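You operate a simulated robot arm through the tools that you are given. There is no shell and no other tool. Be economical: measure what you need, move in short steps, check, and stop when the job is done.

Carry out the task below with a simulated robot arm. There is one attempt and no reset: what you move stays moved.

TASK
Open the bottle pull-out.

It is judged by the outcome, as a careful person would: the job done as asked, and still so three seconds after it is handed in. It fails if anything else is knocked over, pushed out of place, dropped, spilled or broken.

THE ROBOT
A 7-joint arm with a two-finger parallel gripper, fixed in place. Base frame: the origin is at the foot of the arm, x ahead of it, y to its left, z up. Lengths are in m, angles in degrees, forces in N, time in s.
With the tool pointing down near the work surface it reaches from about 0.28 to 0.68 m from the base axis. Its first joint turns from -66.0 to 66.0 degrees. Payload 1.57 kg.
Tool frame: the origin (TCP) lies between the finger pads and is the grasp point; the fingertips stand 0.03 m ahead of it; z points along the fingers, y is the line along which they close. The gripper opens to 0.11 m. The fingers are 0.024 m wide and 0.012 m thick; the gripper's body (0.048 by 0.112 m) begins 0.078 m behind the TCP.
Orientation is told as [roll, pitch, yaw] about the base's x, y, z axes, in that order, counted from this pose: with the fingers straight down and closing along the base's y, the tool's x points along the base's -x, its y along +y and its z along -z.

THE INTERFACE
- The arm moves only by the tool nudge_tool. Its argument "series" is a list of rows, each a list of 7 numbers: the shift along the tool's x, y, z in m, then the turn, a rotation vector about the tool's x, y, z in degrees, then the finger opening in m, from 0 to 0.11. In form: [[tx, ty, tz, ax, ay, az, fingers], ...]. A call has 1 to 20 rows; each row is the pose to reach, as a shift and turn from the pose commanded when the call began, along the tool's axes at that moment. A row lasts 0.2 s, in which the tool goes at most 0.05 m and 8.6 degrees; a call with a longer step from one row to the next is refused whole, and so is a gripper value outside its range. A pose out of reach is approached as far as the arm can. The call stops where the force on the tool passes 40 N (or 10 N more than at its start, if that is more) or the arm is blocked; 0.2 s more then pass. The fingers move at their own pace (about 0.108 m/s each) and stop on an object; they squeeze with about 31 N. The grip force told is the motor's: it shows also when the fingers shut on nothing. Time passes only in rows, and 0.2 s behind the last, so rows that repeat a pose let the fingers close. It gives the time, the measured TCP pose, the force on the tool (base axes), the opening and the grip force at its end, in the units of the frame above (readings bear some noise), and new pictures: "pictures" is both (left out), scene, wrist or none.
- Cameras (640 x 400 px; columns grow to the right, rows downward): "scene" is fixed at [0.1524, -0.3942, 1.384]; the picture's right is [0.85, -0.53, 0.00], its down [-0.41, -0.64, -0.65] and it looks along [0.35, 0.55, -0.76] (base axes); focal length 334 px, centre (320, 200). "wrist" rides on the gripper at [-0.036, 0, -0.08] in the tool frame; the picture's right is [0.00, -1.00, 0.00], its down [0.97, 0.00, -0.24] and it looks along [0.24, 0.00, 0.97] (tool axes); focal length 218 px, centre (320, 200).
- measure_at(camera, pixels): for up to 12 pixels [column, row] of the newest picture of that camera ("zoom" is the newest enlarged one), the place [x, y, z] in the base frame of the surface seen there, good to about 0.002 m. No time passes.
- enlarge(camera, box): a new picture of the part [left, top, right, bottom] of that camera's present view, enlarged. No time passes.
- hand_in(): hands the job in; it is judged then, once.

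Work in short steps. Measure before you move; look again where a grasp or a placing could have gone wrong, and mend it. You have 60 turns and 120 pictures in all, the two below and enlarged ones among them. Open the gripper and draw the arm clear of the work before you hand the job in, unless the task says otherwise; then end with one line.

The tools are called after ">>>" by a JSON object that holds its "op" and its "data". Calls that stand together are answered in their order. nudge_tool: Moves the arm, as the interface text tells. Its arguments: {"type":"object","properties":{"series":{"type":"array","items":{"type":"array","items":{"type":"number"}}},"pictures":{"type":"string","enum":["both","scene","wrist","none"]}},"required":["series"]} The other tools are called the same way: measure_at (camera, pixels) gives the place of the surface under pixels of a picture; enlarge (camera, box) takes an enlarged picture of a part of a camera's view; hand_in () hands the job in.

At the start:

```text
time_s: 0.0
eef_pos: [0.4221, -0.0642, 1.0219]
orientation: [0.0, 0.0, 0.0]
ft_force: [0.4, 0.0, -0.2]
gripper_width: 0.1099
grip_force: 0.0
```

scene: 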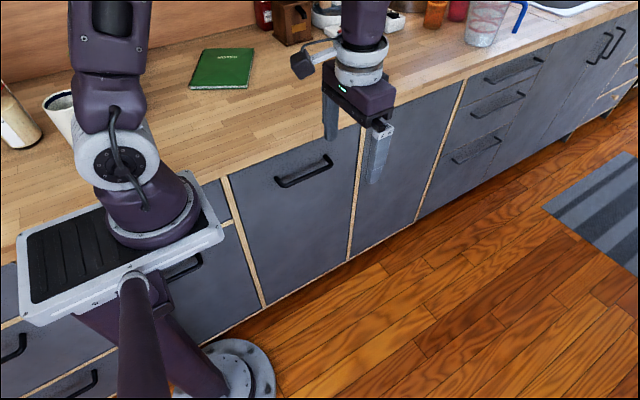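
wrist: 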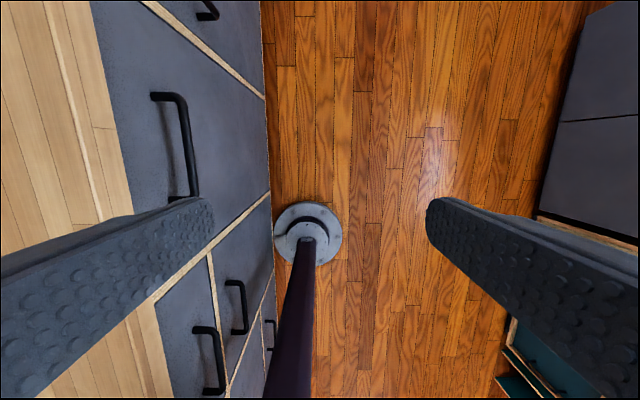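

I look closer at the cabinet fronts near the gripper and to the right.

>>> {"op": "enlarge", "data": {"camera": "scene", "box": [220, 60, 480, 260]}}

>>> {"op": "enlarge", "data": {"camera": "scene", "box": [420, 0, 640, 200]}}

>>> {"op": "enlarge", "data": {"camera": "scene", "box": [0, 160, 300, 400]}}

>>> {"op": "measure_at", "data": {"camera": "scene", "pixels": [[230, 178], [275, 181], [303, 170], [330, 159], [360, 130], [458, 90], [348, 255], [415, 220], [265, 305], [300, 215], [400, 170], [515, 70]]}}

```text
2.00 times, centred on (350, 160) of scene
```

zoom: 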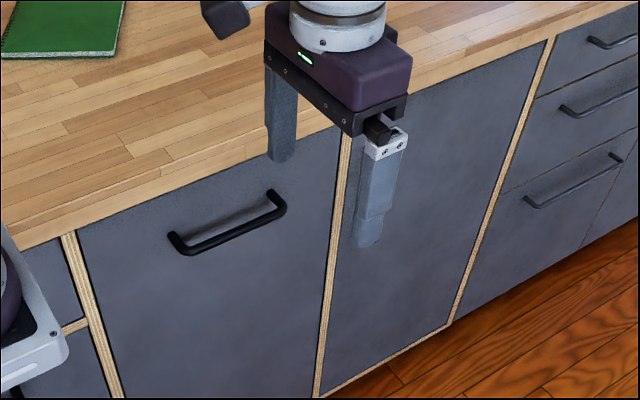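

```text
2.00 times, centred on (530, 100) of scene
```

zoom: 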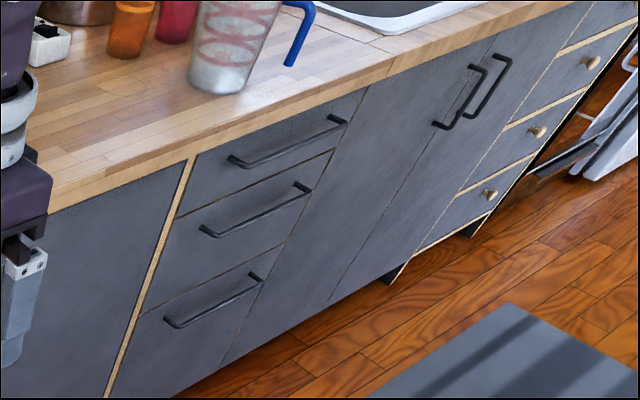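

```text
1.67 times, centred on (150, 280) of scene
```

zoom: 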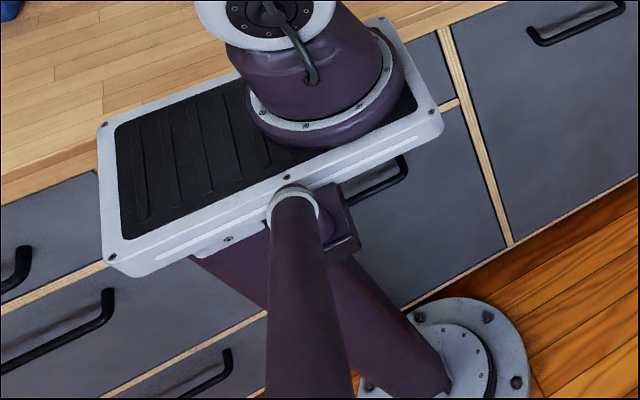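

```text
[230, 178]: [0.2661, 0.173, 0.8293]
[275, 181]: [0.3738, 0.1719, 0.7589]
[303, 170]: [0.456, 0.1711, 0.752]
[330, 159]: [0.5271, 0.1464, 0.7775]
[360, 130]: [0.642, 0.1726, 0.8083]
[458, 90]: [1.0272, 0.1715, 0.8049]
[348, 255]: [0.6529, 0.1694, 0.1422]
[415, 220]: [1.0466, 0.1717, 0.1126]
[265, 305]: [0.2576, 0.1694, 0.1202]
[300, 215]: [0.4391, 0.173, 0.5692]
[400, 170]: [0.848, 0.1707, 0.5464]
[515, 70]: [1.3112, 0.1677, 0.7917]
```

The wrist picture shows a handle at (207,12) possibly on the next front; I measure and enlarge there.

>>> {"op": "enlarge", "data": {"camera": "wrist", "box": [90, 0, 290, 125]}}

>>> {"op": "enlarge", "data": {"camera": "wrist", "box": [440, 0, 640, 400]}}

>>> {"op": "measure_at", "data": {"camera": "wrist", "pixels": [[213, 15], [200, 17], [210, 3], [155, 97], [183, 97], [190, 140], [194, 190], [165, 150], [243, 290], [600, 80], [600, 150], [560, 360]]}}

```text
3.20 times, centred on (190, 62) of wrist
```

zoom: 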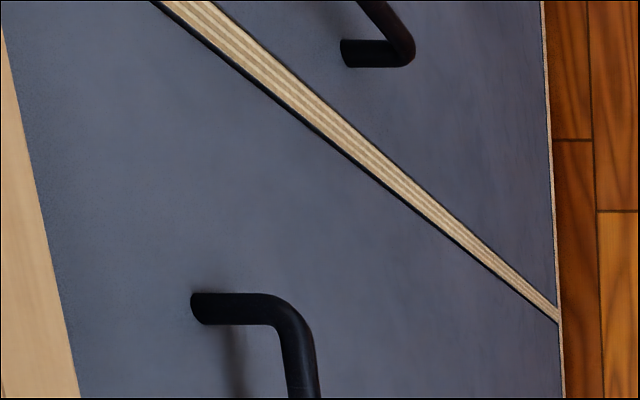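

```text
1.00 times, centred on (540, 200) of wrist
```

zoom: 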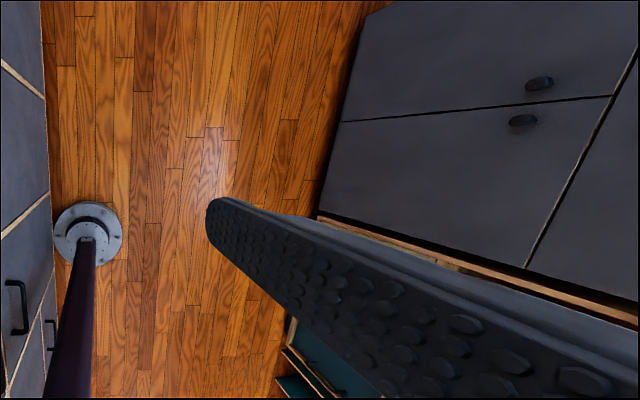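

```text
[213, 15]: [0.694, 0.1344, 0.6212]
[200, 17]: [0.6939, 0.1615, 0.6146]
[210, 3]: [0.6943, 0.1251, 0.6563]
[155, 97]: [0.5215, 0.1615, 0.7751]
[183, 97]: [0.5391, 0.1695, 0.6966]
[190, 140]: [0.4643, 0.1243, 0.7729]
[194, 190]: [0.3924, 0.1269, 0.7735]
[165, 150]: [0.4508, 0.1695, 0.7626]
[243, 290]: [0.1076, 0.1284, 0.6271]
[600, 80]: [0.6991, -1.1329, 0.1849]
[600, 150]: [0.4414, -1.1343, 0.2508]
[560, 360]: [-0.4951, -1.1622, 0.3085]
```

The front at x 0.26–0.64 is full height with a centred horizontal bar, so it's the pull-out; its neighbour has a vertical handle (hinged door). I measure the bar and counter edge precisely.

>>> {"op": "enlarge", "data": {"camera": "scene", "box": [260, 120, 350, 200]}}

>>> {"op": "measure_at", "data": {"camera": "wrist", "pixels": [[160, 97], [175, 97], [185, 110], [186, 130], [190, 150], [195, 170], [192, 195], [120, 150], [128, 190], [105, 150], [90, 150], [60, 150]]}}

>>> {"op": "measure_at", "data": {"camera": "scene", "pixels": [[278, 150], [278, 156], [278, 162], [278, 140], [278, 145], [279, 184], [290, 182], [303, 176], [303, 178], [303, 180], [320, 172], [330, 165]]}}

```text
5.00 times, centred on (305, 160) of scene
```

zoom: 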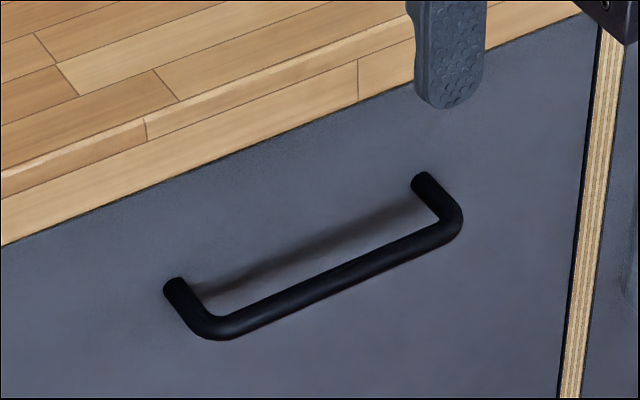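

```text
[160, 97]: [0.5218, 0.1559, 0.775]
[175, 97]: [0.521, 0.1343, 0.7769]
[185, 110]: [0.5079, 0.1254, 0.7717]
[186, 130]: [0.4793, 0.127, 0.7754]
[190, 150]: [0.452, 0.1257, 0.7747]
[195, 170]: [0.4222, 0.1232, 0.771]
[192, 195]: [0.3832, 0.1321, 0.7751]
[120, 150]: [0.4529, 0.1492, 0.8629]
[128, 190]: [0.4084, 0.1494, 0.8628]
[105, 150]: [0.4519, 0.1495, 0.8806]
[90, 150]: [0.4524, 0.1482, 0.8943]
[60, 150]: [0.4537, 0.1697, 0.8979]
```

```text
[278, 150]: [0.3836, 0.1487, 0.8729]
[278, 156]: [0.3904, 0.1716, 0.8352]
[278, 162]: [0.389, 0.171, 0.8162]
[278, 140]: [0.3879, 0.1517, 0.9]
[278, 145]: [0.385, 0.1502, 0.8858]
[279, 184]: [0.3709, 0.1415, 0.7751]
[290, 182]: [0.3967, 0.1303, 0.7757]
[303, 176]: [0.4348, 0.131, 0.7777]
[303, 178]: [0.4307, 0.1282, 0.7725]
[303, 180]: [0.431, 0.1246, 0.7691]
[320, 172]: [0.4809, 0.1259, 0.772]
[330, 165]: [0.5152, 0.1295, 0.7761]
```

The bar centre is about (0.45, 0.129, 0.771), the counter edge overhangs to y 0.149, so I tilt the tool 60° toward +y and come in from the front. First tilt and lower clear of the fronts.

>>> {"op": "nudge_tool", "data": {"series": [[-0.0035, 0, 0.015, -7.5, 0, 0, 0.1], [-0.007, 0, 0.03, -15, 0, 0, 0.09], [-0.0105, 0, 0.045, -22.5, 0, 0, 0.08], [-0.014, 0, 0.06, -30, 0, 0, 0.07], [-0.0175, 0, 0.075, -37.5, 0, 0, 0.06], [-0.021, 0, 0.09, -45, 0, 0, 0.05], [-0.0245, 0, 0.105, -52.5, 0, 0, 0.05], [-0.028, 0, 0.12, -60, 0, 0, 0.05], [-0.028, 0, 0.12, -60, 0, 0, 0.05]]}}

```text
time_s: 2.0
eef_pos: [0.4498, -0.0636, 0.9015]
orientation: [60.2, 0.0, 0.0]
ft_force: [-0.2, -0.3, 0.1]
gripper_width: 0.0502
grip_force: 0.1
```

scene: 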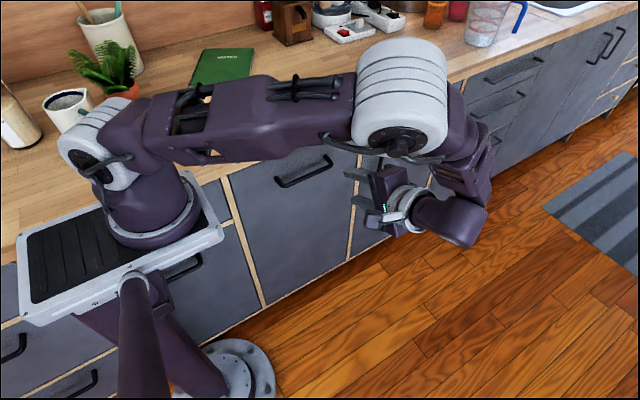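
wrist: 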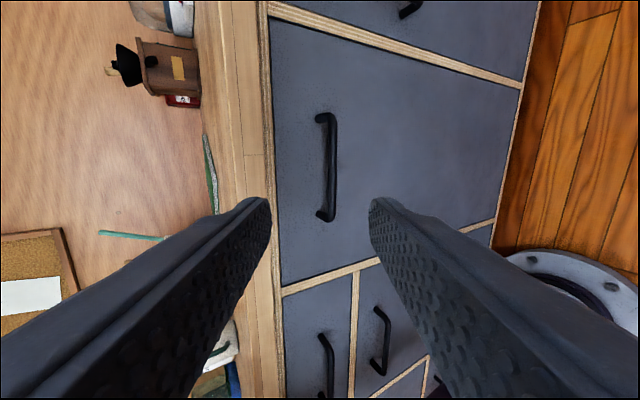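

Clear view of the bar. I align across and advance to 8 cm short of it, narrowing the fingers to 0.036.

>>> {"op": "nudge_tool", "data": {"series": [[0, -0.017, 0.02, 0, 0, 0, 0.036], [0, -0.017, 0.05, 0, 0, 0, 0.036], [0, -0.017, 0.08, 0, 0, 0, 0.036], [0, -0.017, 0.11, 0, 0, 0, 0.036], [0, -0.017, 0.14, 0, 0, 0, 0.036], [0, -0.017, 0.15, 0, 0, 0, 0.036]]}}

```text
time_s: 3.4
eef_pos: [0.4494, 0.059, 0.8114]
orientation: [59.9, 0.0, -0.1]
ft_force: [-1.0, 0.6, 0.9]
gripper_width: 0.0362
grip_force: 0.0
```

scene: 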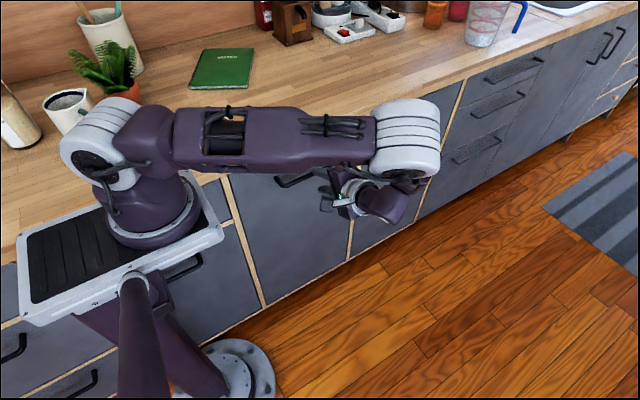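
wrist: 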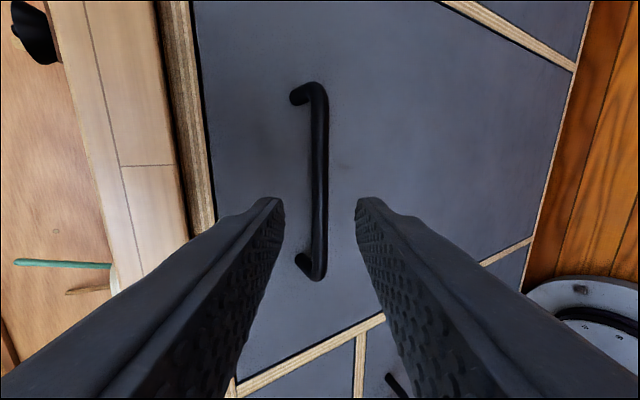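

The bar (319,190) is centred between the fingertips. I verify its position and advance 0.077 in small steps.

>>> {"op": "measure_at", "data": {"camera": "wrist", "pixels": [[319, 150], [319, 190], [319, 230]]}}

>>> {"op": "nudge_tool", "data": {"series": [[0, 0, 0.02, 0, 0, 0, 0.036], [0, 0, 0.04, 0, 0, 0, 0.036], [0, 0, 0.055, 0, 0, 0, 0.036], [0, 0, 0.067, 0, 0, 0, 0.036], [0, 0, 0.073, 0, 0, 0, 0.036]]}}

```text
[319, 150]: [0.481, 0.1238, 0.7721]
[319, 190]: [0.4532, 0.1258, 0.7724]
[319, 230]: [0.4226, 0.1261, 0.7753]
```

```text
time_s: 4.6
eef_pos: [0.4493, 0.1204, 0.7759]
orientation: [60.0, -0.1, -0.1]
ft_force: [0.3, -0.6, 0.6]
gripper_width: 0.0361
grip_force: 0.1
```

scene: 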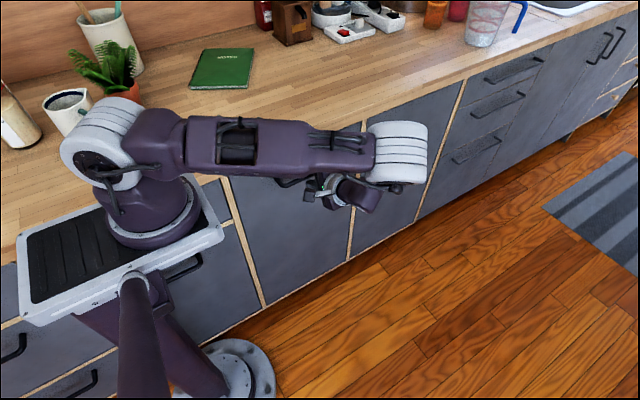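
wrist: 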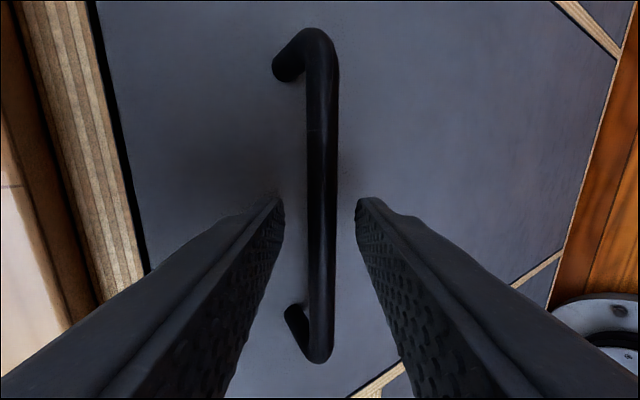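

The bar lies between the fingers; close on it.

>>> {"op": "nudge_tool", "data": {"series": [[0, 0, 0.004, 0, 0, 0, 0.02], [0, 0, 0.004, 0, 0, 0, 0.0], [0, 0, 0.004, 0, 0, 0, 0.0], [0, 0, 0.004, 0, 0, 0, 0.0]], "pictures": "wrist"}}

```text
time_s: 5.6
eef_pos: [0.4485, 0.1233, 0.7733]
orientation: [59.9, 0.0, 0.0]
ft_force: [-2.9, -7.6, -13.7]
gripper_width: 0.0128
grip_force: 29.7
```

wrist: 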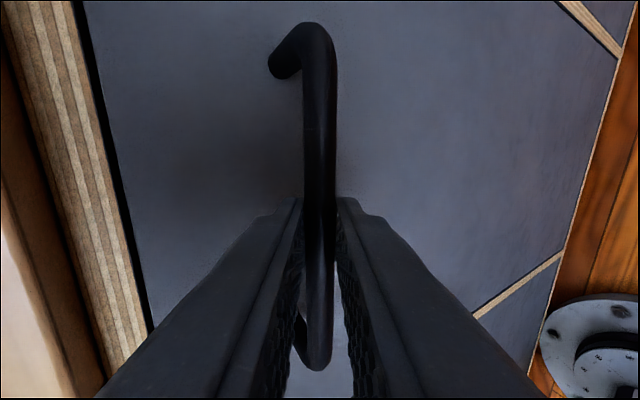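

Gripped (0.0128 wide). Pull straight along base −y (tool: y −0.5, z −0.866), with a 2 mm downward relief, 8 cm first.

>>> {"op": "nudge_tool", "data": {"series": [[0, -0.002, 0, 0, 0, 0, 0], [0, -0.007, -0.0087, 0, 0, 0, 0], [0, -0.012, -0.0173, 0, 0, 0, 0], [0, -0.017, -0.026, 0, 0, 0, 0], [0, -0.022, -0.0346, 0, 0, 0, 0], [0, -0.027, -0.0433, 0, 0, 0, 0], [0, -0.032, -0.052, 0, 0, 0, 0], [0, -0.037, -0.0606, 0, 0, 0, 0], [0, -0.042, -0.0693, 0, 0, 0, 0]]}}

```text
time_s: 7.6
eef_pos: [0.4502, 0.0433, 0.7732]
orientation: [60.2, -0.2, 0.0]
ft_force: [10.6, -1.0, 38.7]
gripper_width: 0.0129
grip_force: 29.8
```

scene: 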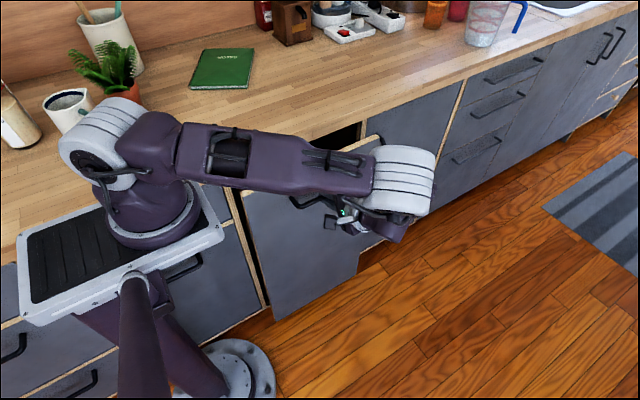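
wrist: 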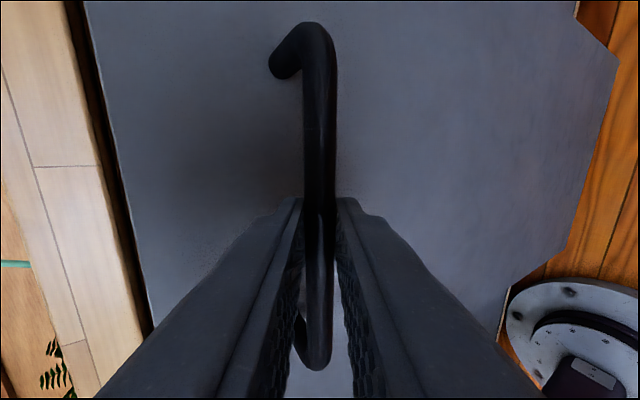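

It slides straight open; the vertical load is my over-relief, so I'll raise 1.3 mm. I check the foot-plate clearance from the front's left edge before pulling further.

>>> {"op": "measure_at", "data": {"camera": "scene", "pixels": [[275, 375], [265, 352], [272, 315], [247, 205], [222, 235], [180, 290]]}}

>>> {"op": "nudge_tool", "data": {"series": [[0, 0.001, -0.0007, 0, 0, 0, 0], [0, 0.001, -0.0007, 0, 0, 0, 0]], "pictures": "none"}}

```text
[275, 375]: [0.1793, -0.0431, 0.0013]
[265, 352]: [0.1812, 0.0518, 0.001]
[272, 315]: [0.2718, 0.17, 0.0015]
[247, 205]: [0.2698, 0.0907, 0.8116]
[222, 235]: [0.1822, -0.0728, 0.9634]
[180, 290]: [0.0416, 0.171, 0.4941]
```

```text
time_s: 8.2
eef_pos: [0.4498, 0.0436, 0.7726]
orientation: [59.9, -0.1, -0.1]
ft_force: [12.3, 2.5, 28.9]
gripper_width: 0.0128
grip_force: 29.2
```

Foot plate ends at x≈0.18, front starts at 0.27: clear. Continue pulling another 10 cm with a bit more vertical relief.

>>> {"op": "nudge_tool", "data": {"series": [[-0.001, 0.0026, -0.0015, 0, 0, 0, 0], [-0.001, -0.0024, -0.0102, 0, 0, 0, 0], [-0.001, -0.0074, -0.0188, 0, 0, 0, 0], [-0.001, -0.0124, -0.0275, 0, 0, 0, 0], [-0.001, -0.0174, -0.0361, 0, 0, 0, 0], [-0.001, -0.0224, -0.0448, 0, 0, 0, 0], [-0.001, -0.0274, -0.0535, 0, 0, 0, 0], [-0.001, -0.0324, -0.0621, 0, 0, 0, 0], [-0.001, -0.0374, -0.0708, 0, 0, 0, 0], [-0.001, -0.0424, -0.0794, 0, 0, 0, 0], [-0.001, -0.0474, -0.0881, 0, 0, 0, 0]]}}

```text
time_s: 9.5
eef_pos: [0.4496, 0.0004, 0.7749]
orientation: [59.7, 0.1, 0.0]
ft_force: [0.1, -1.6, 0.0]
gripper_width: 0.0126
grip_force: 29.6
stopped in row 6: the force on the tool passed its limit (the readings are from after the stop); the commanded pose is now the measured one
```

scene: 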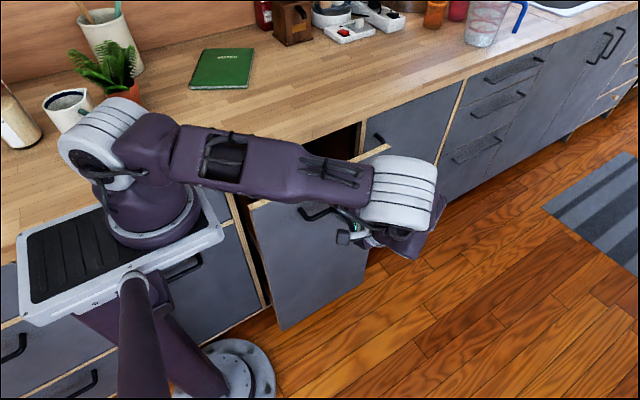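
wrist: 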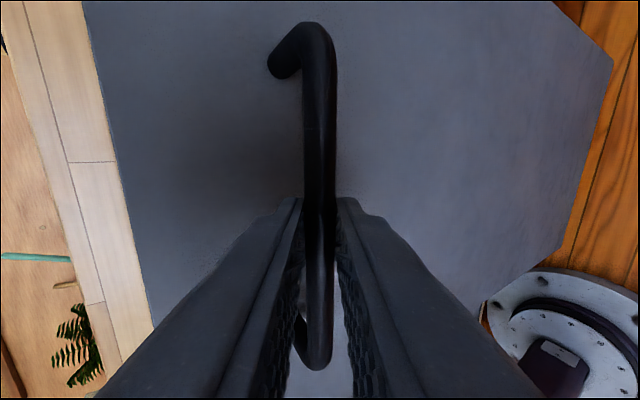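

Stopped on force at y 0.000 with the grip intact and force now zero. Retry, purely horizontal.

>>> {"op": "nudge_tool", "data": {"series": [[0, -0.003, -0.0052, 0, 0, 0, 0], [0, -0.006, -0.0104, 0, 0, 0, 0], [0, -0.009, -0.0155, 0, 0, 0, 0], [0, -0.012, -0.0207, 0, 0, 0, 0], [0, -0.015, -0.0259, 0, 0, 0, 0], [0, -0.018, -0.0311, 0, 0, 0, 0], [0, -0.021, -0.0363, 0, 0, 0, 0], [0, -0.024, -0.0414, 0, 0, 0, 0]], "pictures": "none"}}

```text
time_s: 11.3
eef_pos: [0.4493, -0.0475, 0.7732]
orientation: [59.6, 0.1, 0.0]
ft_force: [0.1, 1.4, -9.4]
gripper_width: 0.0128
grip_force: 29.8
```

Smooth, low force. Continue another ~8 cm.

>>> {"op": "nudge_tool", "data": {"series": [[0, -0.0035, -0.005, 0, 0, 0, 0], [0, -0.0065, -0.0102, 0, 0, 0, 0], [0, -0.0095, -0.0154, 0, 0, 0, 0], [0, -0.0125, -0.0206, 0, 0, 0, 0], [0, -0.0155, -0.0257, 0, 0, 0, 0], [0, -0.0185, -0.0309, 0, 0, 0, 0], [0, -0.0215, -0.0361, 0, 0, 0, 0], [0, -0.0245, -0.0413, 0, 0, 0, 0], [0, -0.0275, -0.0465, 0, 0, 0, 0], [0, -0.0305, -0.0517, 0, 0, 0, 0], [0, -0.0335, -0.0569, 0, 0, 0, 0], [0, -0.0365, -0.062, 0, 0, 0, 0], [0, -0.0395, -0.0672, 0, 0, 0, 0]]}}

```text
time_s: 14.1
eef_pos: [0.4487, -0.1262, 0.7737]
orientation: [59.5, 0.1, 0.0]
ft_force: [5.9, 1.0, -15.6]
gripper_width: 0.0129
grip_force: 30.0
```

scene: 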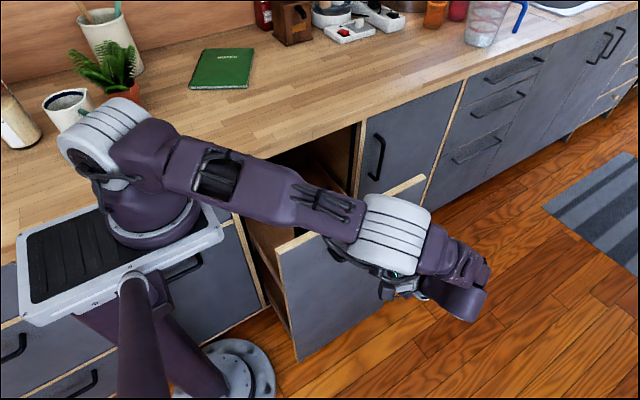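
wrist: 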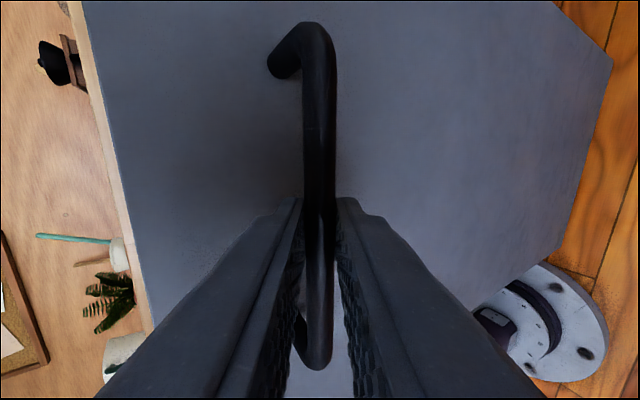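

Opened 0.25 m; continuing another ~10 cm.

>>> {"op": "nudge_tool", "data": {"series": [[-0.0005, -0.004, -0.0047, 0, 0, 0, 0], [-0.0005, -0.007, -0.0099, 0, 0, 0, 0], [-0.0005, -0.01, -0.0151, 0, 0, 0, 0], [-0.0005, -0.0131, -0.0203, 0, 0, 0, 0], [-0.0005, -0.0161, -0.0254, 0, 0, 0, 0], [-0.0005, -0.0191, -0.0306, 0, 0, 0, 0], [-0.0005, -0.0222, -0.0358, 0, 0, 0, 0], [-0.0005, -0.0252, -0.041, 0, 0, 0, 0], [-0.0005, -0.0283, -0.0461, 0, 0, 0, 0], [-0.0005, -0.0313, -0.0513, 0, 0, 0, 0]]}}

```text
time_s: 16.3
eef_pos: [0.4489, -0.1852, 0.7747]
orientation: [59.6, -0.2, 0.0]
ft_force: [-6.3, -0.7, 26.4]
gripper_width: 0.0125
grip_force: 29.4
```

scene: 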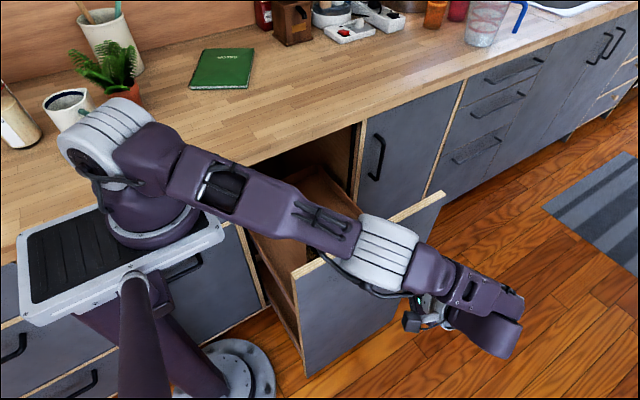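
wrist: 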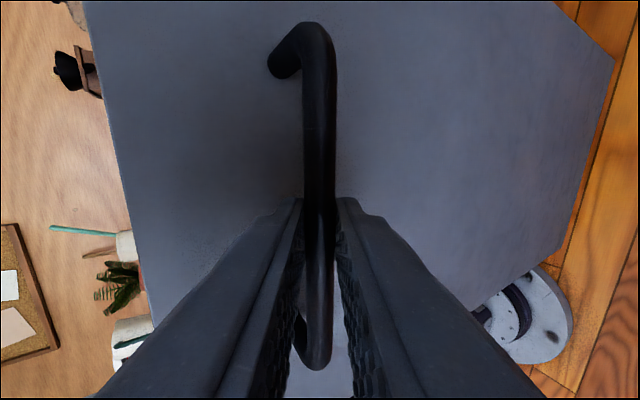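

0.31 m open and still moving freely. Raise by 1 mm and continue pulling.

>>> {"op": "nudge_tool", "data": {"series": [[0, -0.002, -0.0057, 0, 0, 0, 0], [0, -0.005, -0.0109, 0, 0, 0, 0], [0, -0.008, -0.0161, 0, 0, 0, 0], [0, -0.0111, -0.0213, 0, 0, 0, 0], [0, -0.0141, -0.0264, 0, 0, 0, 0], [0, -0.0171, -0.0316, 0, 0, 0, 0], [0, -0.0202, -0.0368, 0, 0, 0, 0], [0, -0.0232, -0.042, 0, 0, 0, 0], [0, -0.0263, -0.0471, 0, 0, 0, 0], [0, -0.0293, -0.0523, 0, 0, 0, 0]]}}

```text
time_s: 18.3
eef_pos: [0.4455, -0.2255, 0.7744]
orientation: [59.3, 0.3, 0.1]
ft_force: [4.8, -1.6, -7.4]
gripper_width: 0.0128
grip_force: 29.6
stopped in row 10: the force on the tool passed its limit (the readings are from after the stop); the commanded pose is now the measured one
out of reach, approached as far as the arm can: row 6, 7, 8, 9, 10
```

scene: 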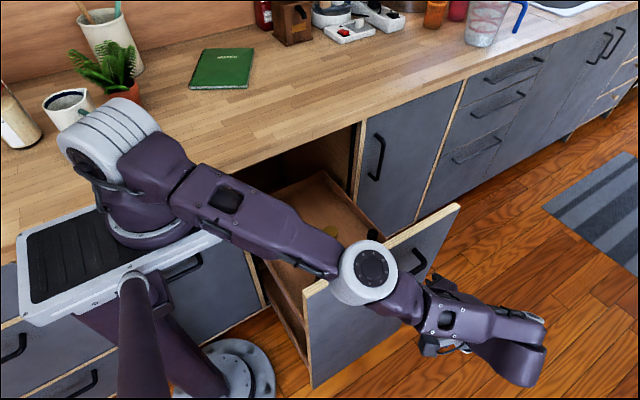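
wrist: 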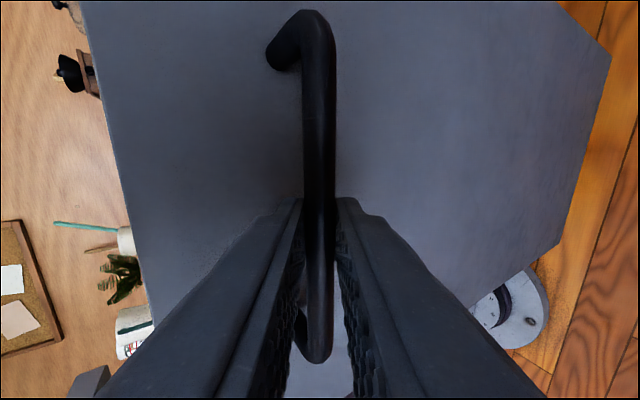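

Opened ~0.35 m, at the arm's reach limit in this pose. I'll release, swing the tool upright about the bar, and regrasp from above to see whether it travels further.

>>> {"op": "nudge_tool", "data": {"series": [[0, 0, 0, 0, 0, 0, 0.04], [0, 0, 0, 0, 0, 0, 0.04], [0, 0.001, -0.004, 7.4, 0, 0, 0.04], [0, 0.0035, -0.007, 14.8, 0, 0, 0.04], [0, 0.0065, -0.0095, 22.2, 0, 0, 0.04], [0, 0.0099, -0.0114, 29.7, 0, 0, 0.04], [0, 0.012, -0.01, 37.1, 0, 0, 0.04], [0, 0.014, -0.0083, 44.5, 0, 0, 0.04], [0, 0.0158, -0.0063, 51.9, 0, 0, 0.04], [0, 0.0172, -0.0042, 59.3, 0, 0, 0.04], [0, 0.0172, -0.0042, 59.3, 0, 0, 0.04]]}}

```text
time_s: 20.7
eef_pos: [0.446, -0.2214, 0.79]
orientation: [0.0, 0.4, 0.1]
ft_force: [-0.3, -0.1, -1.1]
gripper_width: 0.0399
grip_force: 0.1
out of reach, approached as far as the arm can: row 3
```

scene: 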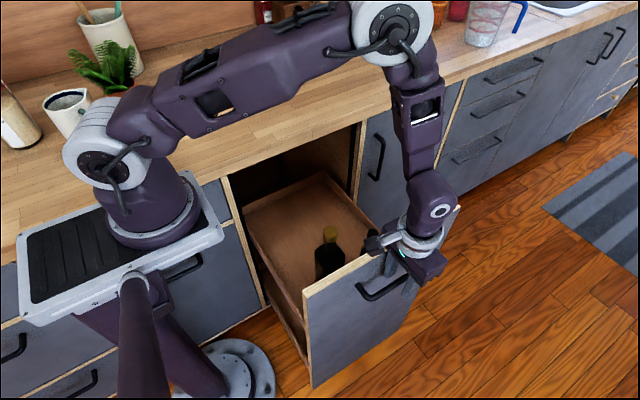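
wrist: 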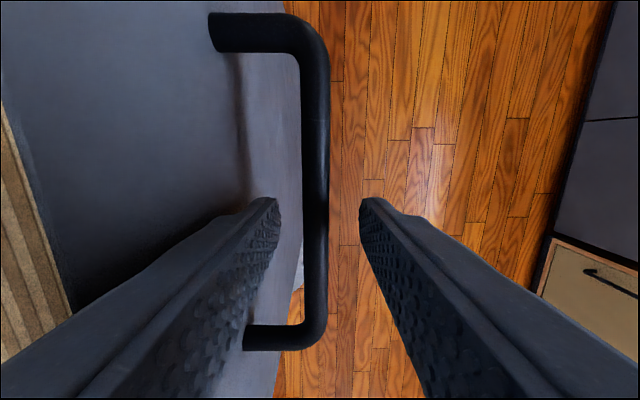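

Works, and a bottle is visible inside. Lower 1 cm, close, and pull on slowly.

>>> {"op": "nudge_tool", "data": {"series": [[0, 0, 0.01, 0, 0, 0, 0.04], [0, 0, 0.01, 0, 0, 0, 0.0], [0, 0, 0.01, 0, 0, 0, 0.0], [0, 0, 0.01, 0, 0, 0, 0.0], [0, -0.01, 0.01, 0, 0, 0, 0], [0, -0.02, 0.01, 0, 0, 0, 0], [0, -0.03, 0.01, 0, 0, 0, 0], [0, -0.04, 0.01, 0, 0, 0, 0], [0, -0.05, 0.01, 0, 0, 0, 0], [0, -0.06, 0.01, 0, 0, 0, 0]]}}

```text
time_s: 22.9
eef_pos: [0.4458, -0.2691, 0.7821]
orientation: [0.9, 0.7, 0.2]
ft_force: [-3.0, 6.8, 13.4]
gripper_width: 0.0127
grip_force: 29.6
stopped in row 10: the force on the tool passed its limit (the readings are from after the stop); the commanded pose is now the measured one
```

scene: 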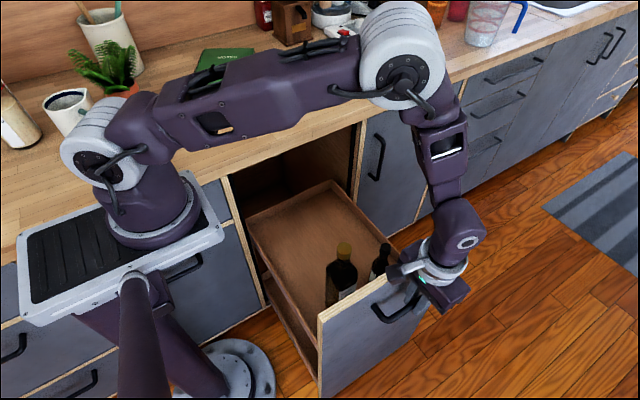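
wrist: 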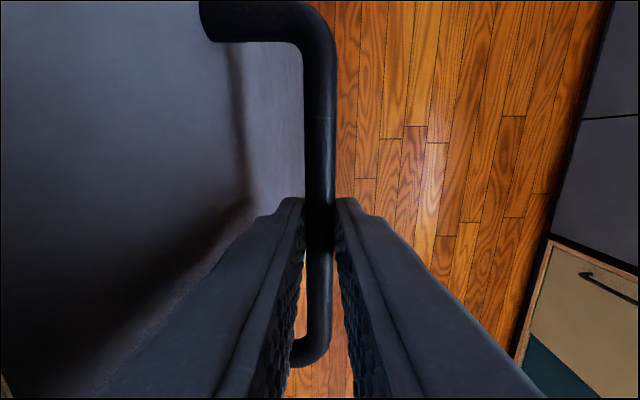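

Opened ~0.40 m and the force limit tripped, likely the end stop. One more gentle pull to confirm.

>>> {"op": "nudge_tool", "data": {"series": [[0, -0.008, 0, 0, 0, 0, 0], [0, -0.016, 0, 0, 0, 0, 0], [0, -0.024, 0, 0, 0, 0, 0]], "pictures": "none"}}

```text
time_s: 23.3
eef_pos: [0.445, -0.2687, 0.7806]
orientation: [1.4, 1.0, 0.3]
ft_force: [-3.6, 6.1, 11.9]
gripper_width: 0.0128
grip_force: 29.9
stopped in row 1: the force on the tool passed its limit (the readings are from after the stop); the commanded pose is now the measured one
```

It's at its end stop. Open the fingers, then rise straight up.

>>> {"op": "nudge_tool", "data": {"series": [[0, 0, 0, 0, 0, 0, 0.036], [0, 0, 0, 0, 0, 0, 0.036], [0, 0, -0.02, 0, 0, 0, 0.036], [0, 0, -0.05, 0, 0, 0, 0.036], [0, 0, -0.08, 0, 0, 0, 0.036], [0, 0, -0.12, 0, 0, 0, 0.036], [0, 0, -0.16, 0, 0, 0, 0.036], [0, 0, -0.2, 0, 0, 0, 0.036]]}}

```text
time_s: 25.1
eef_pos: [0.4496, -0.2769, 0.9805]
orientation: [1.4, 1.0, 0.3]
ft_force: [0.0, -0.8, 0.5]
gripper_width: 0.0359
grip_force: 0.0
```

scene: 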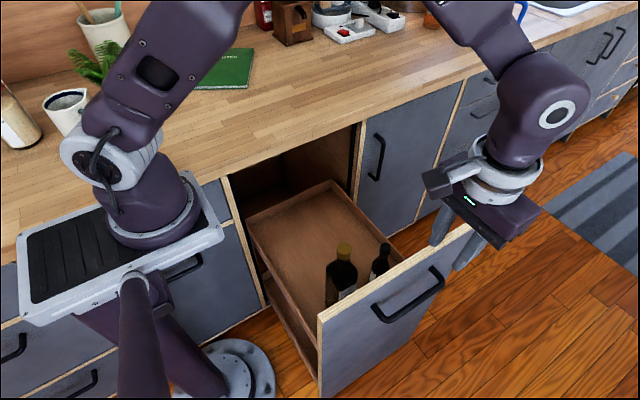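
wrist: 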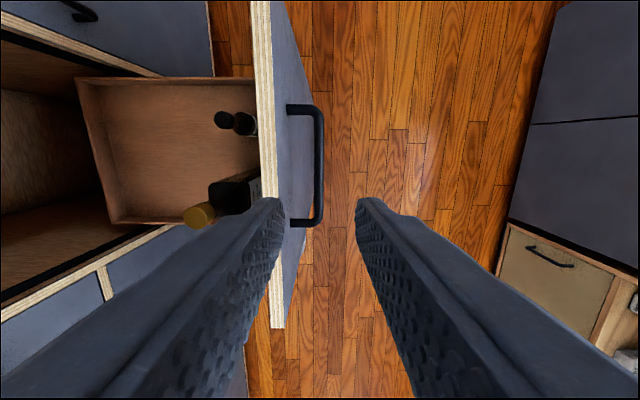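

The pull-out stays open with bottles standing; the arm is clear.

>>> {"op": "hand_in", "data": {}}

```text
The job is handed in.
```

The bottle pull-out is open to its end stop, about 0.40 m. The bottles inside are standing, the gripper has let go, and the arm is clear above.
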